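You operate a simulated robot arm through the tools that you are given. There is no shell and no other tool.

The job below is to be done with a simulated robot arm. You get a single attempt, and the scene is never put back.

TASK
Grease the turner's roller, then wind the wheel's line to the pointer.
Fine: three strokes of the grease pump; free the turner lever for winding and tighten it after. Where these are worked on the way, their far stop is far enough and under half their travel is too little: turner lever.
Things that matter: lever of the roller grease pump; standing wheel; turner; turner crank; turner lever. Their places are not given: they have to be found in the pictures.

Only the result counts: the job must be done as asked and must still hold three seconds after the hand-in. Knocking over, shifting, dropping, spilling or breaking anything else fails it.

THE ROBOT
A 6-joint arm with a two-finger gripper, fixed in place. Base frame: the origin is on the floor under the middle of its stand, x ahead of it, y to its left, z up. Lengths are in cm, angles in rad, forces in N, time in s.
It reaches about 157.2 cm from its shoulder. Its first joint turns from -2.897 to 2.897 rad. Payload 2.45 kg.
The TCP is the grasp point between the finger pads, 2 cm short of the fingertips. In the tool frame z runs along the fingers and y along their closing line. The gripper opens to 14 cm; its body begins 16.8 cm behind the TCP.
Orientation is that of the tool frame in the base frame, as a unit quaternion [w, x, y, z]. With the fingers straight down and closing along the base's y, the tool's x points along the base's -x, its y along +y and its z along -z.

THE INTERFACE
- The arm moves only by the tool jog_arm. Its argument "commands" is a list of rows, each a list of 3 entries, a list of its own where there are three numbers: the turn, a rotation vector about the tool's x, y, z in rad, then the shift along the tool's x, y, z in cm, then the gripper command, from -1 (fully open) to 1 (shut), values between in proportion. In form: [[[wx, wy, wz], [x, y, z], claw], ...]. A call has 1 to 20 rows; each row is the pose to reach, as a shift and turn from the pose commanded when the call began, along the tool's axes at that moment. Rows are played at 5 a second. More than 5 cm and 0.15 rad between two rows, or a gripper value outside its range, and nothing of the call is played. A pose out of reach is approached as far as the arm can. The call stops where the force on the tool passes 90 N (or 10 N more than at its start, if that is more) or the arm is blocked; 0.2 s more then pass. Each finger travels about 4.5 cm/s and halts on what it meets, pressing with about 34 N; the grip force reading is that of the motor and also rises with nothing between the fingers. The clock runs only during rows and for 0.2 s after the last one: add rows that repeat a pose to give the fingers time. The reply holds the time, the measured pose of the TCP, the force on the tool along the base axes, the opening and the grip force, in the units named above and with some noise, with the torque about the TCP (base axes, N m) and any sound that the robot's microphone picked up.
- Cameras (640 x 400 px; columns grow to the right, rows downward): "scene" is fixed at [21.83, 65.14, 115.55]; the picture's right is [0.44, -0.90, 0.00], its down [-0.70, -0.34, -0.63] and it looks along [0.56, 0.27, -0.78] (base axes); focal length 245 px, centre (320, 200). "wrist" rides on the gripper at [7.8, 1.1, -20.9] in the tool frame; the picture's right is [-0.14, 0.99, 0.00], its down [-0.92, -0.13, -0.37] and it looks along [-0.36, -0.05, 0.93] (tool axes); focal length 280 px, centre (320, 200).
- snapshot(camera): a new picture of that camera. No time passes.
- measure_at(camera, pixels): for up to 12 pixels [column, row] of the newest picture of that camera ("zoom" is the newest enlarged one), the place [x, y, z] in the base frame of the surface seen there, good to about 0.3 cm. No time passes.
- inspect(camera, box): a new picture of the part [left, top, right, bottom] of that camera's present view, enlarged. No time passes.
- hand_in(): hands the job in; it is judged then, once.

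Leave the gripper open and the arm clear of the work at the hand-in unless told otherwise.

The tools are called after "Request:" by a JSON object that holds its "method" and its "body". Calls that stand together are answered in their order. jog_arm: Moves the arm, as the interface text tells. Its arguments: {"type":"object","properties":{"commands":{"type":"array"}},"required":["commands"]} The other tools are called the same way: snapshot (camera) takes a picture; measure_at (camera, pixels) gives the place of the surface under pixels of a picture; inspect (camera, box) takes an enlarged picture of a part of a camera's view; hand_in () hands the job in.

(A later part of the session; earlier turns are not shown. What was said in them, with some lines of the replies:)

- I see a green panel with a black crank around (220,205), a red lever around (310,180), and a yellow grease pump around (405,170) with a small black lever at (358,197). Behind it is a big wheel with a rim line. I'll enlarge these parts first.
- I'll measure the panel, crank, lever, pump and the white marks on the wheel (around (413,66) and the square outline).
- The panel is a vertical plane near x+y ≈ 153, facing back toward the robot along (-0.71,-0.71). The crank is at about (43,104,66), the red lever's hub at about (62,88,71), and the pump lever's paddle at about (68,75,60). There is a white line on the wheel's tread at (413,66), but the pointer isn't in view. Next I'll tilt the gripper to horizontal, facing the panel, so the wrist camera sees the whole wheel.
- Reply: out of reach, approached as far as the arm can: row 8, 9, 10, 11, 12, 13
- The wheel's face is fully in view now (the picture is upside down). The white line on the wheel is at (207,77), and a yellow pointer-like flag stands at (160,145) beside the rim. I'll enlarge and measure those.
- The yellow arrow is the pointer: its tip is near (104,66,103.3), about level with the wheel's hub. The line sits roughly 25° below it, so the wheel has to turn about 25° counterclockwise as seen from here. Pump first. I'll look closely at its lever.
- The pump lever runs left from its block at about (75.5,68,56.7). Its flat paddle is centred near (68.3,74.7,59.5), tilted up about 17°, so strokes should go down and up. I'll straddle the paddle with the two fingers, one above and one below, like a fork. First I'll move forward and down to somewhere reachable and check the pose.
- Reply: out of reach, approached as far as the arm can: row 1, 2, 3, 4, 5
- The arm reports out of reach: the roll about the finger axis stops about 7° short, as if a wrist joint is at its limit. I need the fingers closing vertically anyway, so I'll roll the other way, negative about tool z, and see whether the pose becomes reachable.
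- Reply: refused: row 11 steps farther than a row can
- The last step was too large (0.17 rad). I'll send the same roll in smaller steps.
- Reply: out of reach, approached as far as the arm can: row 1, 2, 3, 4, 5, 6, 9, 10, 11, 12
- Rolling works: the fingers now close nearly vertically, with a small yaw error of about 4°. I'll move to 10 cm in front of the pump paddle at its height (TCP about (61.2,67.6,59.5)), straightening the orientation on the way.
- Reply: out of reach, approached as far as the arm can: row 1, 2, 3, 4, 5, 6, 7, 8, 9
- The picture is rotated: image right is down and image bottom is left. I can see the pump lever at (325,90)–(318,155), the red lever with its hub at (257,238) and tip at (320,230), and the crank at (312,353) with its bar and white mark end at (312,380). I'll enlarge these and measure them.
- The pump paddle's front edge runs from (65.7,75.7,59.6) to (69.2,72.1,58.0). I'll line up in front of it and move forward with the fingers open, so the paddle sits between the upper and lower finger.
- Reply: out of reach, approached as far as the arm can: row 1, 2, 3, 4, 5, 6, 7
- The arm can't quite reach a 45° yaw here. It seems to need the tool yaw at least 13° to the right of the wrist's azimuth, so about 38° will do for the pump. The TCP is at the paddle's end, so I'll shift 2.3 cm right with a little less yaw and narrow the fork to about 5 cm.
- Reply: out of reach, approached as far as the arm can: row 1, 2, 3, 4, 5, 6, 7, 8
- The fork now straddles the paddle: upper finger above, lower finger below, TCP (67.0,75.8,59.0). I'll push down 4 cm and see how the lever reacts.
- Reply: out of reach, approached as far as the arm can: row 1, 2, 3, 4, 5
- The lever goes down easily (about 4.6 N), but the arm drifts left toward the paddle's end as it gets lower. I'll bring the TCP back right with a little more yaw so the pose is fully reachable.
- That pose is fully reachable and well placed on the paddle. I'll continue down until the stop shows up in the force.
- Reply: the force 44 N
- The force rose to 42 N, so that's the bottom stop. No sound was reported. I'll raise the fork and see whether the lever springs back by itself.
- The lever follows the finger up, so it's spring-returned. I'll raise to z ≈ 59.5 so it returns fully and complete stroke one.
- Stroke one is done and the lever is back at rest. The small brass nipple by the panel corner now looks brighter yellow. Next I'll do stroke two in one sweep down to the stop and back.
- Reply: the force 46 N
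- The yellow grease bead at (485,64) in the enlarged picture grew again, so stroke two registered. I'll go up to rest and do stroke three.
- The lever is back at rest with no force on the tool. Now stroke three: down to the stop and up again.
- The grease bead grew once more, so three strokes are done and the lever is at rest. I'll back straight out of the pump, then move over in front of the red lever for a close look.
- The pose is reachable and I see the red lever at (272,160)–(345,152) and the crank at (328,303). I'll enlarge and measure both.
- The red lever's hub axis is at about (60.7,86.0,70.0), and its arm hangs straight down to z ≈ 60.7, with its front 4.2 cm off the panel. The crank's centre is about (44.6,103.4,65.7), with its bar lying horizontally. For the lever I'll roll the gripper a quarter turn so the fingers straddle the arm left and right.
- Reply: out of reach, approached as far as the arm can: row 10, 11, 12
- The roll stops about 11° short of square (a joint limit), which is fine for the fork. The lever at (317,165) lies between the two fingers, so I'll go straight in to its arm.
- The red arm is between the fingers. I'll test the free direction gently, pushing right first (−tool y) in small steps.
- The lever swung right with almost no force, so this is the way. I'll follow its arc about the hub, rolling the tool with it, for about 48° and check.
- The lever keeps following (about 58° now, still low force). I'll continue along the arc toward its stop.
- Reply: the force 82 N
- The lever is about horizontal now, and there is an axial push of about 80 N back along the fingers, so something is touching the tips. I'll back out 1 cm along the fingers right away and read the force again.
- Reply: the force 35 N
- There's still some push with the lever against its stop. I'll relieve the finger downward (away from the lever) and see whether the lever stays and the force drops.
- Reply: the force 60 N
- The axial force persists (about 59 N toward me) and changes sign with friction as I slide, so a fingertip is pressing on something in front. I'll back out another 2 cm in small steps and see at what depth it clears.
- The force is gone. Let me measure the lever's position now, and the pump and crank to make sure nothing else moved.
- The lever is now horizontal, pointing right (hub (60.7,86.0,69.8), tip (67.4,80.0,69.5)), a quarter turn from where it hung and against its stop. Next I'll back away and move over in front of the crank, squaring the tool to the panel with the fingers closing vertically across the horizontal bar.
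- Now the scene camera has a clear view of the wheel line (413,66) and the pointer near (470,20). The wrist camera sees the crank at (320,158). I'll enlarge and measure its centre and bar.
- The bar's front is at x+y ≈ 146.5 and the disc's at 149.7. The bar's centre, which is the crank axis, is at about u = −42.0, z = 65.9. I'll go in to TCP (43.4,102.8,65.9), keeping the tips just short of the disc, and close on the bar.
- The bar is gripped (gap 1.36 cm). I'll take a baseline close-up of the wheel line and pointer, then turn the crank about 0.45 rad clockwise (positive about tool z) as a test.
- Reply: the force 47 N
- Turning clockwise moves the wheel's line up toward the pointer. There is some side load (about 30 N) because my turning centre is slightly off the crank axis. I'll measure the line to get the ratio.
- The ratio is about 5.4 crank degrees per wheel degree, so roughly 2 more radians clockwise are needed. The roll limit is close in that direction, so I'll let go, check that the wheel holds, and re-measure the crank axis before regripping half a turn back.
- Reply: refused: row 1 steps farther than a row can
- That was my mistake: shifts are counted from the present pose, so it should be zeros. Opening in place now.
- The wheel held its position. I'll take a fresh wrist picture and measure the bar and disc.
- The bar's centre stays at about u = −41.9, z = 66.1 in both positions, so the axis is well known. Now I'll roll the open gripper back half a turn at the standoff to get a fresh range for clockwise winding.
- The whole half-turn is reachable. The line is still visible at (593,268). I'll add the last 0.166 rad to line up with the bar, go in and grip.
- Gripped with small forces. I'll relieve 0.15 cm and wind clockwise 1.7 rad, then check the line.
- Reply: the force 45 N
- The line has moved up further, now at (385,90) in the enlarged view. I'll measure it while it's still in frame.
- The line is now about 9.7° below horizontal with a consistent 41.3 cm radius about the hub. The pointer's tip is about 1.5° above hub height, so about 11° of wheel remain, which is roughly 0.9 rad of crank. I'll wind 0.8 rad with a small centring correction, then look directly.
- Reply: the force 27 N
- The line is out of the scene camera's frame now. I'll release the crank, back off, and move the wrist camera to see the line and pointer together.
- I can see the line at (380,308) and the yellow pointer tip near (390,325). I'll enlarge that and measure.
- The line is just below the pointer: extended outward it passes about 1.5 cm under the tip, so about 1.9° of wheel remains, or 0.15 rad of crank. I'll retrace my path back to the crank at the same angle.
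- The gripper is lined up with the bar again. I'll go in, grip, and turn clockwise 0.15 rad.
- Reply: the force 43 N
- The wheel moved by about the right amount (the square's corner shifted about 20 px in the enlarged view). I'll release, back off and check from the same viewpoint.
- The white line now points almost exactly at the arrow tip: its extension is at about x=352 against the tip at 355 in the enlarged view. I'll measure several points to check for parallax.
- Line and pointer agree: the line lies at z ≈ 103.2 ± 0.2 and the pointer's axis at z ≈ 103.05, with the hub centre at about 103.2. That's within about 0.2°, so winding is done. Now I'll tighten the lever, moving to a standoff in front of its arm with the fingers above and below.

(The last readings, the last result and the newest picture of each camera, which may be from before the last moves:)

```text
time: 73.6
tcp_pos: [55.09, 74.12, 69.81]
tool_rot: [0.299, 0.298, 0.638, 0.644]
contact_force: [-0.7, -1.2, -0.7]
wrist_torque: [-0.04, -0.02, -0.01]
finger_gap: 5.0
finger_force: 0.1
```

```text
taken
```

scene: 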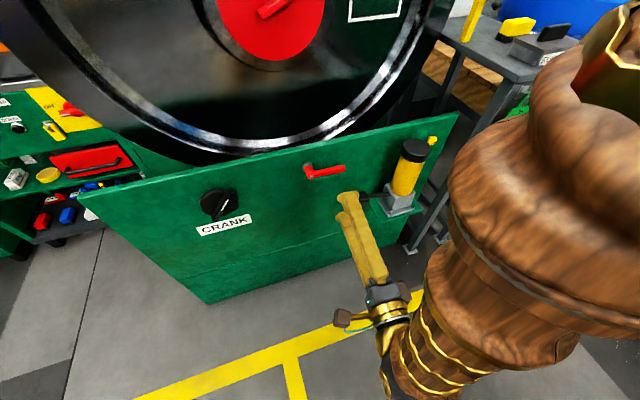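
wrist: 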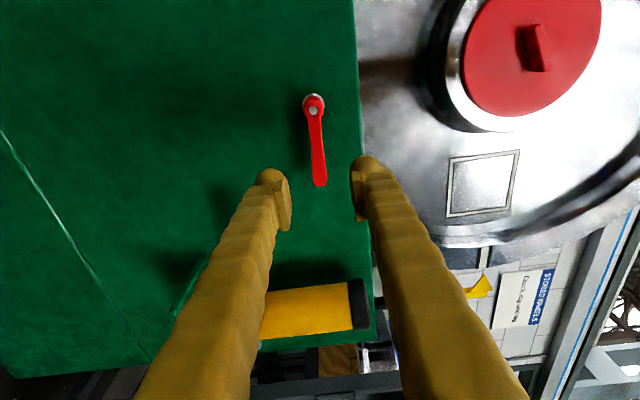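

The lever runs from (313,105) to (320,185), between the fingers in view. A quick measurement of its hub and arm before going in.

Request:
{"method": "measure_at", "body": {"camera": "wrist", "pixels": [[313, 110], [315, 135], [317, 155], [319, 180], [310, 160], [324, 160], [320, 100]]}}

Request:
{"method": "inspect", "body": {"camera": "wrist", "box": [260, 70, 380, 220]}}

```text
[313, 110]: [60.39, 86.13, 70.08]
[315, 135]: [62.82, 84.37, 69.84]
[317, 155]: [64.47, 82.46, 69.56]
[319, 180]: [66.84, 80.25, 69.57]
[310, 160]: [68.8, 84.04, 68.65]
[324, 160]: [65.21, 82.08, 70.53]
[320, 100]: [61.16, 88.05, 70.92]
```

```text
2.67 times, centred on (320, 145) of wrist
```

zoom: 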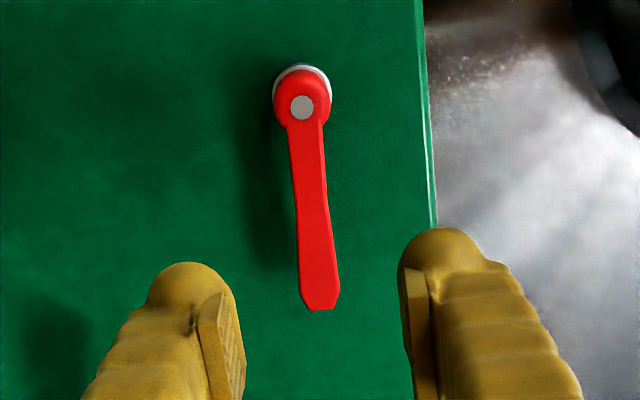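

The lever is horizontal, between the fingers. I'll go in 13.2 cm, deeper than last time, so the flat pads bear on the arm rather than the rounded tips.

Request:
{"method": "jog_arm", "body": {"commands": [[[0, 0, 0], [0, 0, 3.3], 0.286], [[0, 0, 0], [0, 0, 6.6], 0.286], [[0, 0, 0], [0, 0, 9.9], 0.286], [[0, 0, 0], [0, 0, 13.2], 0.286], [[0, 0, 0], [0, 0, 13.2], 0.286]]}}

Request:
{"method": "snapshot", "body": {"camera": "wrist"}}

Request:
{"method": "inspect", "body": {"camera": "scene", "box": [230, 120, 430, 245]}}

```text
time: 74.8
tcp_pos: [65.18, 82.32, 69.74]
tool_rot: [0.3, 0.298, 0.637, 0.644]
contact_force: [0.2, 0.6, -0.1]
wrist_torque: [0.01, 0.02, 0.01]
finger_gap: 5.01
finger_force: 0.1
```

```text
taken
```

wrist: 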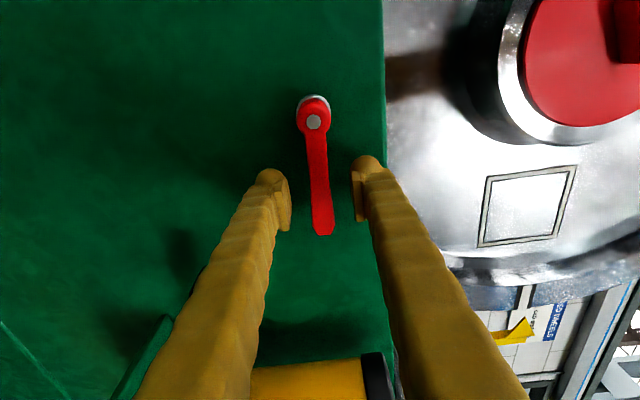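

```text
3.20 times, centred on (330, 182) of scene
```

zoom: 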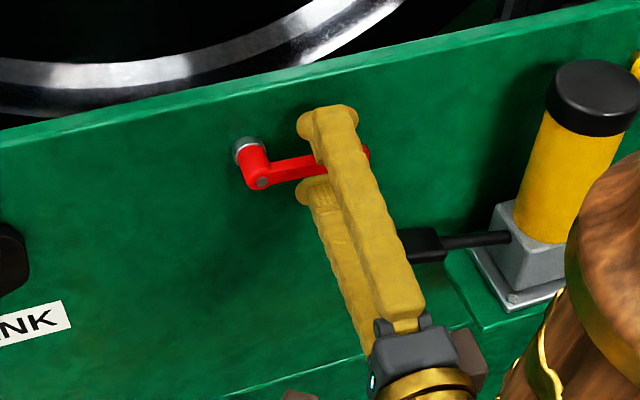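

The fork is well engaged, with zero force. I'll lower it so the upper finger nears the arm, then swing clockwise about the hub to bring the lever back down, first 0.84 rad.

Request:
{"method": "jog_arm", "body": {"commands": [[[0, 0, 0], [0, -0.7, 0], 0.286], [[0, 0, 0], [0, -1.4, 0], 0.286], [[0, 0, 0.14], [0.29, -2.214, 0], 0.286], [[0, 0, 0.28], [0.69, -2.98, -0.05], 0.286], [[0, 0, 0.42], [1.194, -3.682, -0.1], 0.286], [[0, 0, 0.56], [1.79, -4.307, -0.15], 0.286], [[0, 0, 0.7], [2.469, -4.843, -0.2], 0.286], [[0, 0, 0.84], [3.214, -5.278, -0.27], 0.286]]}}

Request:
{"method": "snapshot", "body": {"camera": "wrist"}}

Request:
{"method": "inspect", "body": {"camera": "scene", "box": [230, 120, 430, 245]}}

```text
time: 76.6
tcp_pos: [63.12, 84.81, 64.39]
tool_rot: [0.011, 0.533, 0.46, 0.71]
contact_force: [0.1, -1.2, 1.2]
wrist_torque: [-0.02, -0.02, -0.04]
finger_gap: 5.09
finger_force: 0.8
```

```text
taken
```

wrist: 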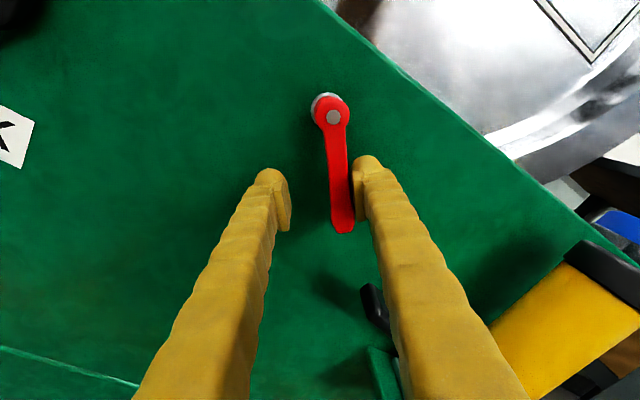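

```text
3.20 times, centred on (330, 182) of scene
```

zoom: 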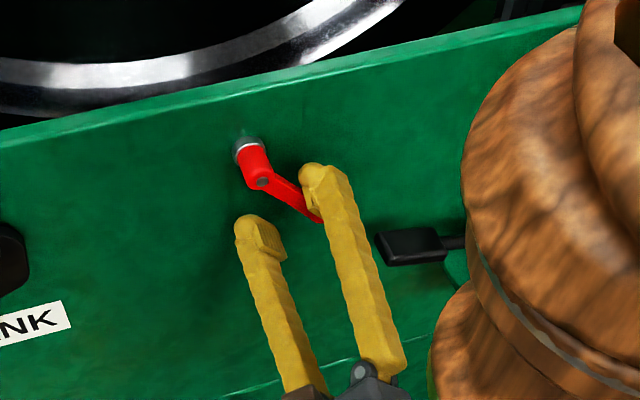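

The lever follows (about 42° from hanging) with low force and clear of the pump paddle. I'll continue another 0.7 rad toward its stop.

Request:
{"method": "jog_arm", "body": {"commands": [[[0, 0, 0.14], [0.29, -0.814, -0.07], 0.286], [[0, 0, 0.28], [0.69, -1.58, -0.14], 0.286], [[0, 0, 0.42], [1.194, -2.282, -0.21], 0.286], [[0, 0, 0.56], [1.79, -2.907, -0.28], 0.286], [[0, 0, 0.68], [2.37, -3.37, -0.34], 0.286]]}}

Request:
{"method": "snapshot", "body": {"camera": "wrist"}}

Request:
{"method": "inspect", "body": {"camera": "scene", "box": [230, 120, 430, 245]}}

```text
time: 77.8
tcp_pos: [60.08, 87.72, 63.9]
tool_rot: [-0.226, 0.656, 0.256, 0.673]
contact_force: [-0.2, -1.5, -0.7]
wrist_torque: [0.04, 0.03, 0.0]
finger_gap: 5.07
finger_force: 0.1
```

```text
taken
```

wrist: 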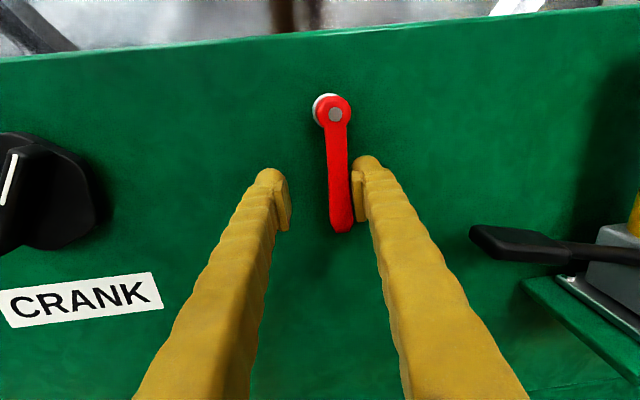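

```text
3.20 times, centred on (330, 182) of scene
```

zoom: 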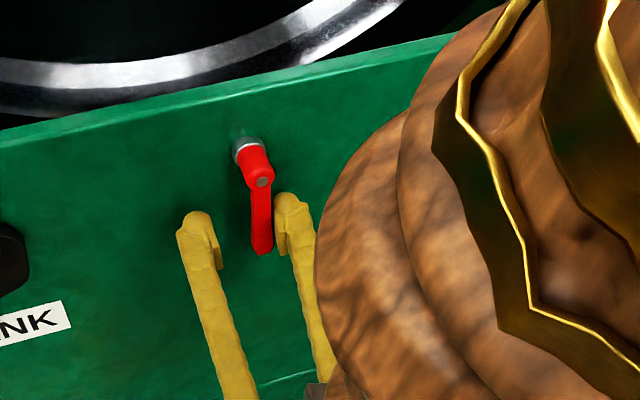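

The lever is almost vertical again. I'll push it left in small steps until I feel the stop.

Request:
{"method": "jog_arm", "body": {"commands": [[[0, 0, 0.04], [0, -0.3, 0], 0.286], [[0, 0, 0.06], [0, -0.6, 0], 0.286], [[0, 0, 0.06], [0, -0.9, 0], 0.286], [[0, 0, 0.06], [0, -1.1, 0], 0.286]]}}

Request:
{"method": "snapshot", "body": {"camera": "wrist"}}

Request:
{"method": "measure_at", "body": {"camera": "wrist", "pixels": [[335, 113], [338, 140], [341, 170], [343, 200], [345, 225]]}}

```text
time: 78.8
tcp_pos: [59.59, 88.46, 64.05]
tool_rot: [-0.245, 0.663, 0.236, 0.667]
contact_force: [10.5, -27.3, 11.4]
wrist_torque: [-0.75, -0.41, -0.19]
finger_gap: 6.73
finger_force: 13.0
```

```text
taken
```

wrist: 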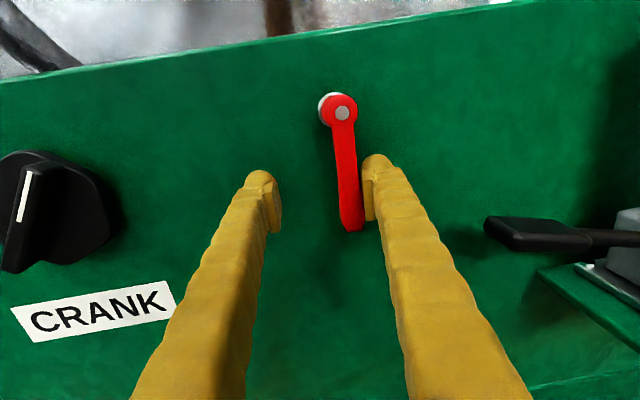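

```text
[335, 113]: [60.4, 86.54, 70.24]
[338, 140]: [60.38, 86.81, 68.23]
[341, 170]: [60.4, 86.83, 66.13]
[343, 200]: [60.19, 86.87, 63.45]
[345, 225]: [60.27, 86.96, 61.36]
```

The stop is felt at 27 N, with the arm vertical. I'll ease the finger off to the right, then back straight out and check that the lever stays.

Request:
{"method": "jog_arm", "body": {"commands": [[[0, 0, 0], [0, 0.6, 0], 0.286], [[0, 0, 0], [0, 1.2, 0], 0.286], [[0, 0, 0], [0, 1.9, 0], 0.286], [[0, 0, 0], [0, 1.9, -3.5], 0.286], [[0, 0, 0], [0, 1.9, -7], 0.286], [[0, 0, 0], [0, 1.9, -10.5], 0.286], [[0, 0, 0], [0, 1.9, -14], 0.286]]}}

Request:
{"method": "snapshot", "body": {"camera": "wrist"}}

Request:
{"method": "snapshot", "body": {"camera": "scene"}}

```text
time: 80.4
tcp_pos: [49.89, 78.06, 63.83]
tool_rot: [-0.245, 0.663, 0.238, 0.666]
contact_force: [0.6, -0.2, 1.1]
wrist_torque: [-0.01, -0.03, -0.03]
finger_gap: 5.0
finger_force: 0.0
```

```text
taken
```

wrist: 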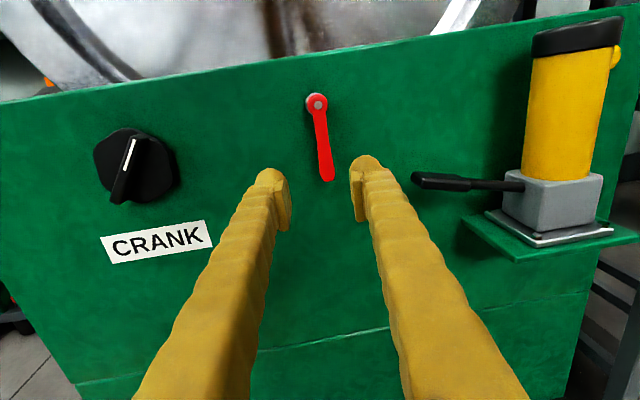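

```text
taken
```

scene: 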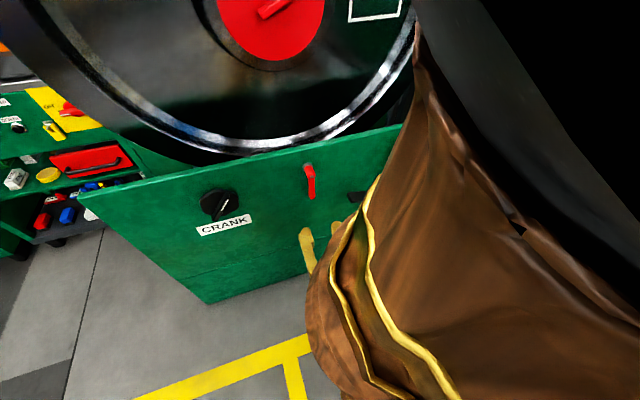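

The lever stays hanging straight down as at the start. I'll verify its position by measurement and then raise the camera to recheck the wheel line against the pointer.

Request:
{"method": "measure_at", "body": {"camera": "wrist", "pixels": [[316, 103], [319, 125], [322, 145], [325, 165], [327, 177], [420, 180], [500, 186]]}}

Request:
{"method": "jog_arm", "body": {"commands": [[[0, 0, -0.1428], [2.555, -0.44, -0.57], 0], [[0, 0, -0.2856], [5.11, -0.88, -1.14], -0.3], [[0, 0, -0.4284], [7.66, -1.31, -1.7], -0.5], [[0, 0, -0.5712], [10.22, -1.75, -2.27], -0.5], [[0, 0, -0.714], [12.77, -2.19, -2.84], -0.5], [[0, 0, -0.8568], [15.33, -2.63, -3.41], -0.5], [[0, 0, -0.9996], [17.88, -3.07, -3.98], -0.5], [[0, 0, -1.1424], [20.44, -3.5, -4.54], -0.5], [[0, 0, -1.2852], [22.99, -3.94, -5.11], -0.5], [[0, 0, -1.428], [25.55, -4.38, -5.68], -0.5], [[0, 0, -1.571], [28.1, -4.82, -6.25], -0.5], [[0, 0, -1.571], [28.1, -4.82, -6.25], -0.5]]}}

Request:
{"method": "snapshot", "body": {"camera": "wrist"}}

Request:
{"method": "snapshot", "body": {"camera": "scene"}}

```text
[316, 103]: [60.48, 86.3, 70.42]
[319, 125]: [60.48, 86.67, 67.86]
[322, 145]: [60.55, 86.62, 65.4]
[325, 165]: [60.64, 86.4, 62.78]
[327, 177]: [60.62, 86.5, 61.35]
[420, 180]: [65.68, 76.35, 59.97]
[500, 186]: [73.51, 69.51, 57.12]
```

```text
time: 83.0
tcp_pos: [41.92, 77.44, 92.01]
tool_rot: [0.298, 0.3, 0.638, 0.644]
contact_force: [0.5, 0.4, 0.2]
wrist_torque: [0.02, 0.02, -0.03]
finger_gap: 10.51
finger_force: 0.0
```

```text
taken
```

wrist: 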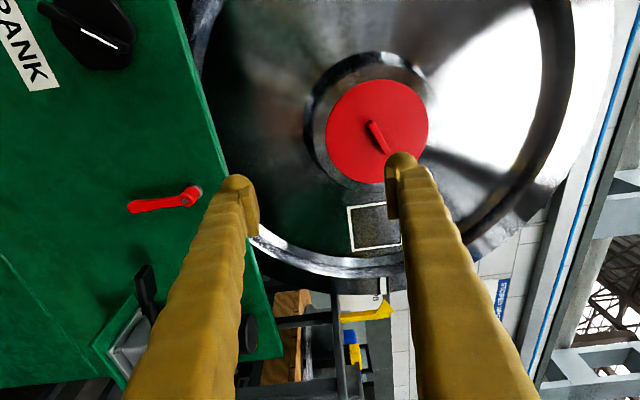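

```text
taken
```

scene: 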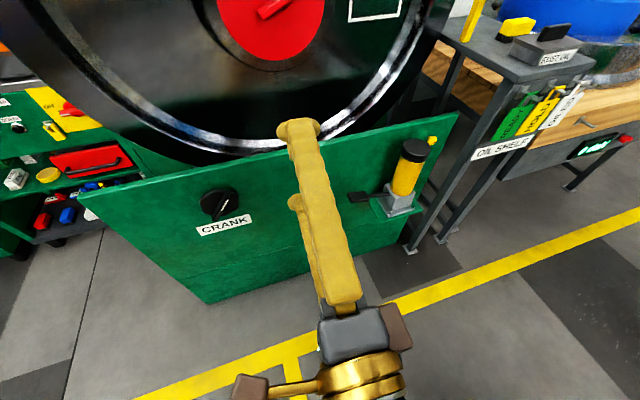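

The lever measures exactly vertical again. Now I'll enlarge the line and pointer area around (385,300).

Request:
{"method": "inspect", "body": {"camera": "wrist", "box": [350, 265, 410, 325]}}

Request:
{"method": "measure_at", "body": {"camera": "zoom", "pixels": [[320, 130], [324, 150], [328, 170], [330, 190], [335, 240], [336, 255], [338, 270], [340, 285]]}}

```text
6.67 times, centred on (380, 295) of wrist
```

zoom: 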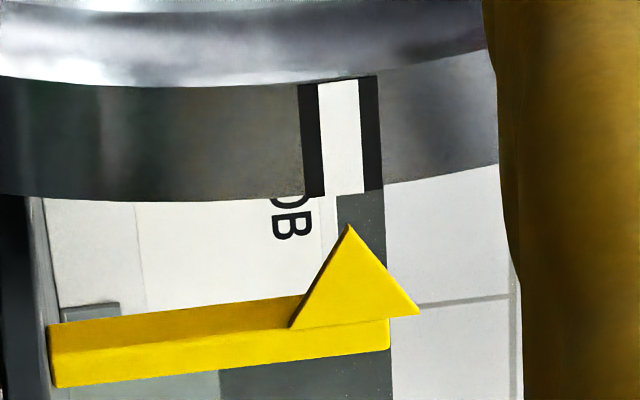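

```text
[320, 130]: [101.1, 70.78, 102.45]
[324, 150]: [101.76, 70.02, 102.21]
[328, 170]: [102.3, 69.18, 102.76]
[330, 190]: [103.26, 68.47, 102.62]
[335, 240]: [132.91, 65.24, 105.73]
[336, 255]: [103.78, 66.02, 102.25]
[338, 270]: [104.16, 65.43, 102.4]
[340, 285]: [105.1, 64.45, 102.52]
```

The white line's centre extends to x ≈ 346 at the tip's row, with the tip at 348, so it points straight at it. I'll measure along the true centrelines to rule out parallax.

Request:
{"method": "measure_at", "body": {"camera": "zoom", "pixels": [[338, 90], [339, 110], [341, 130], [342, 150], [343, 170], [344, 188], [348, 232], [349, 245], [350, 258], [351, 272], [352, 286], [353, 300]]}}

Request:
{"method": "inspect", "body": {"camera": "scene", "box": [330, 120, 450, 220]}}

```text
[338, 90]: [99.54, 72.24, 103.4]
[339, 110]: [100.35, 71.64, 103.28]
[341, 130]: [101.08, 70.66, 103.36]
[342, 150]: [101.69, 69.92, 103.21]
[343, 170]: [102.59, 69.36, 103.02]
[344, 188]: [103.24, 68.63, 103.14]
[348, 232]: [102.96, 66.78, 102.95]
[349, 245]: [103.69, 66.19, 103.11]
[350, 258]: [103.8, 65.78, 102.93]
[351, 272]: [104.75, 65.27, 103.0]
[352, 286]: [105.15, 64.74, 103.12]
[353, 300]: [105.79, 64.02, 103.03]
```

```text
4.00 times, centred on (390, 170) of scene
```

zoom: 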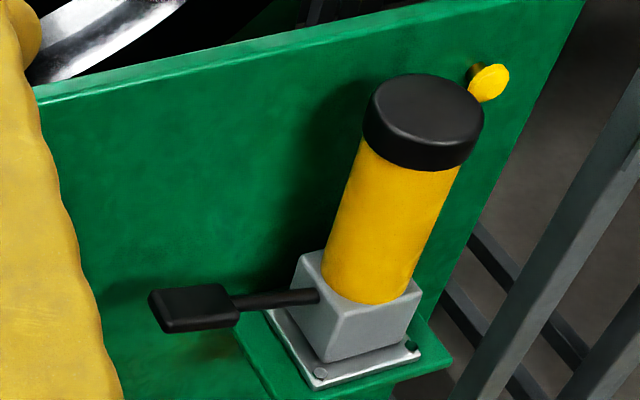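

Line (z ≈ 103.2) and pointer (z ≈ 103.0) agree to about 0.2 cm, the pump and its grease bead look right, and the lever is tight. I'll back the arm away from the work and open the gripper fully.

Request:
{"method": "jog_arm", "body": {"commands": [[[0, 0, 0], [0, 0, -2.5], -1], [[0, 0, 0], [0, 0, -5], -1], [[0, 0, 0], [0, 0, -7.5], -1], [[0, 0, 0], [0, 0, -10], -1], [[0, 0, 0], [0, 0, -10], -1]]}}

Request:
{"method": "snapshot", "body": {"camera": "scene"}}

Request:
{"method": "snapshot", "body": {"camera": "wrist"}}

```text
time: 84.2
tcp_pos: [34.34, 71.05, 91.66]
tool_rot: [0.297, 0.3, 0.636, 0.646]
contact_force: [0.5, -0.1, -0.6]
wrist_torque: [0.01, -0.02, 0.03]
finger_gap: 14.01
finger_force: 0.2
```

```text
taken
```

scene: 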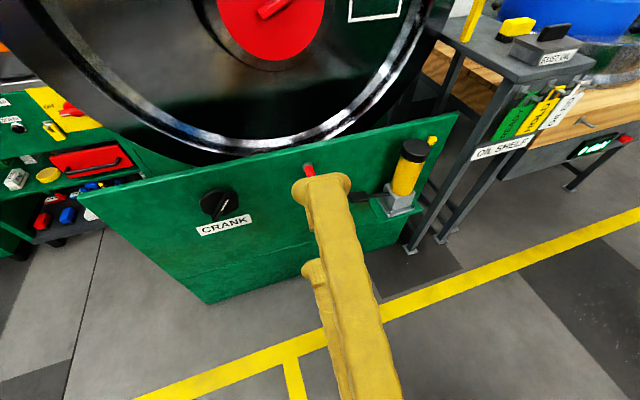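

```text
taken
```

wrist: 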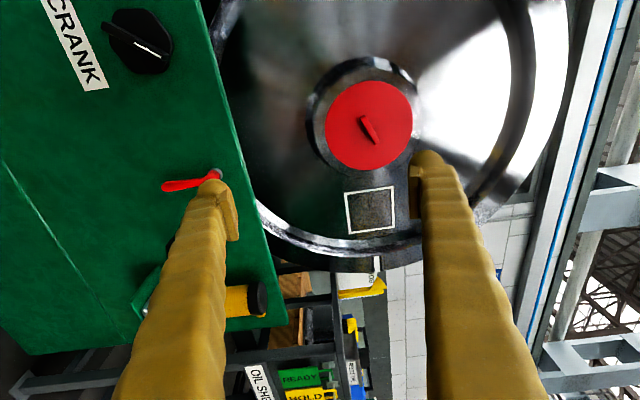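

All is as wanted: three pump strokes were given, the lever was freed for winding and hangs tight again, the line is at the pointer, and the arm is clear with the gripper open. Nothing else has moved, so I'm handing in.

Request:
{"method": "hand_in", "body": {}}

```text
The job is handed in.
```

I've greased the roller, wound the wheel's line to the pointer and tightened the turner lever again. The job is handed in, but I haven't been told how it was judged.

- **Grease pump:** I gave it three full strokes, each pushed to the bottom stop. The yellow grease bead near the panel's corner grew after every stroke, and the pump lever sprang back to rest.
- **Turner lever:** I swung it a quarter turn to its far stop before winding. Afterwards I pushed it back until I felt the stop. It hangs straight down, as it did at the start.
- **Wheel line:** I wound the crank clockwise until the line met the pointer. I measured again after tightening: they agree to about 0.2 cm, or roughly 0.3° of wheel turn, which is close to the limit of the measurement.

When the turner lever reached its far stop, a fingertip pressed on it with about 80 N. I backed off, the force cleared, and I saw no damage. Nothing else appeared moved in the last pictures. The arm is clear of the work with the gripper fully open.
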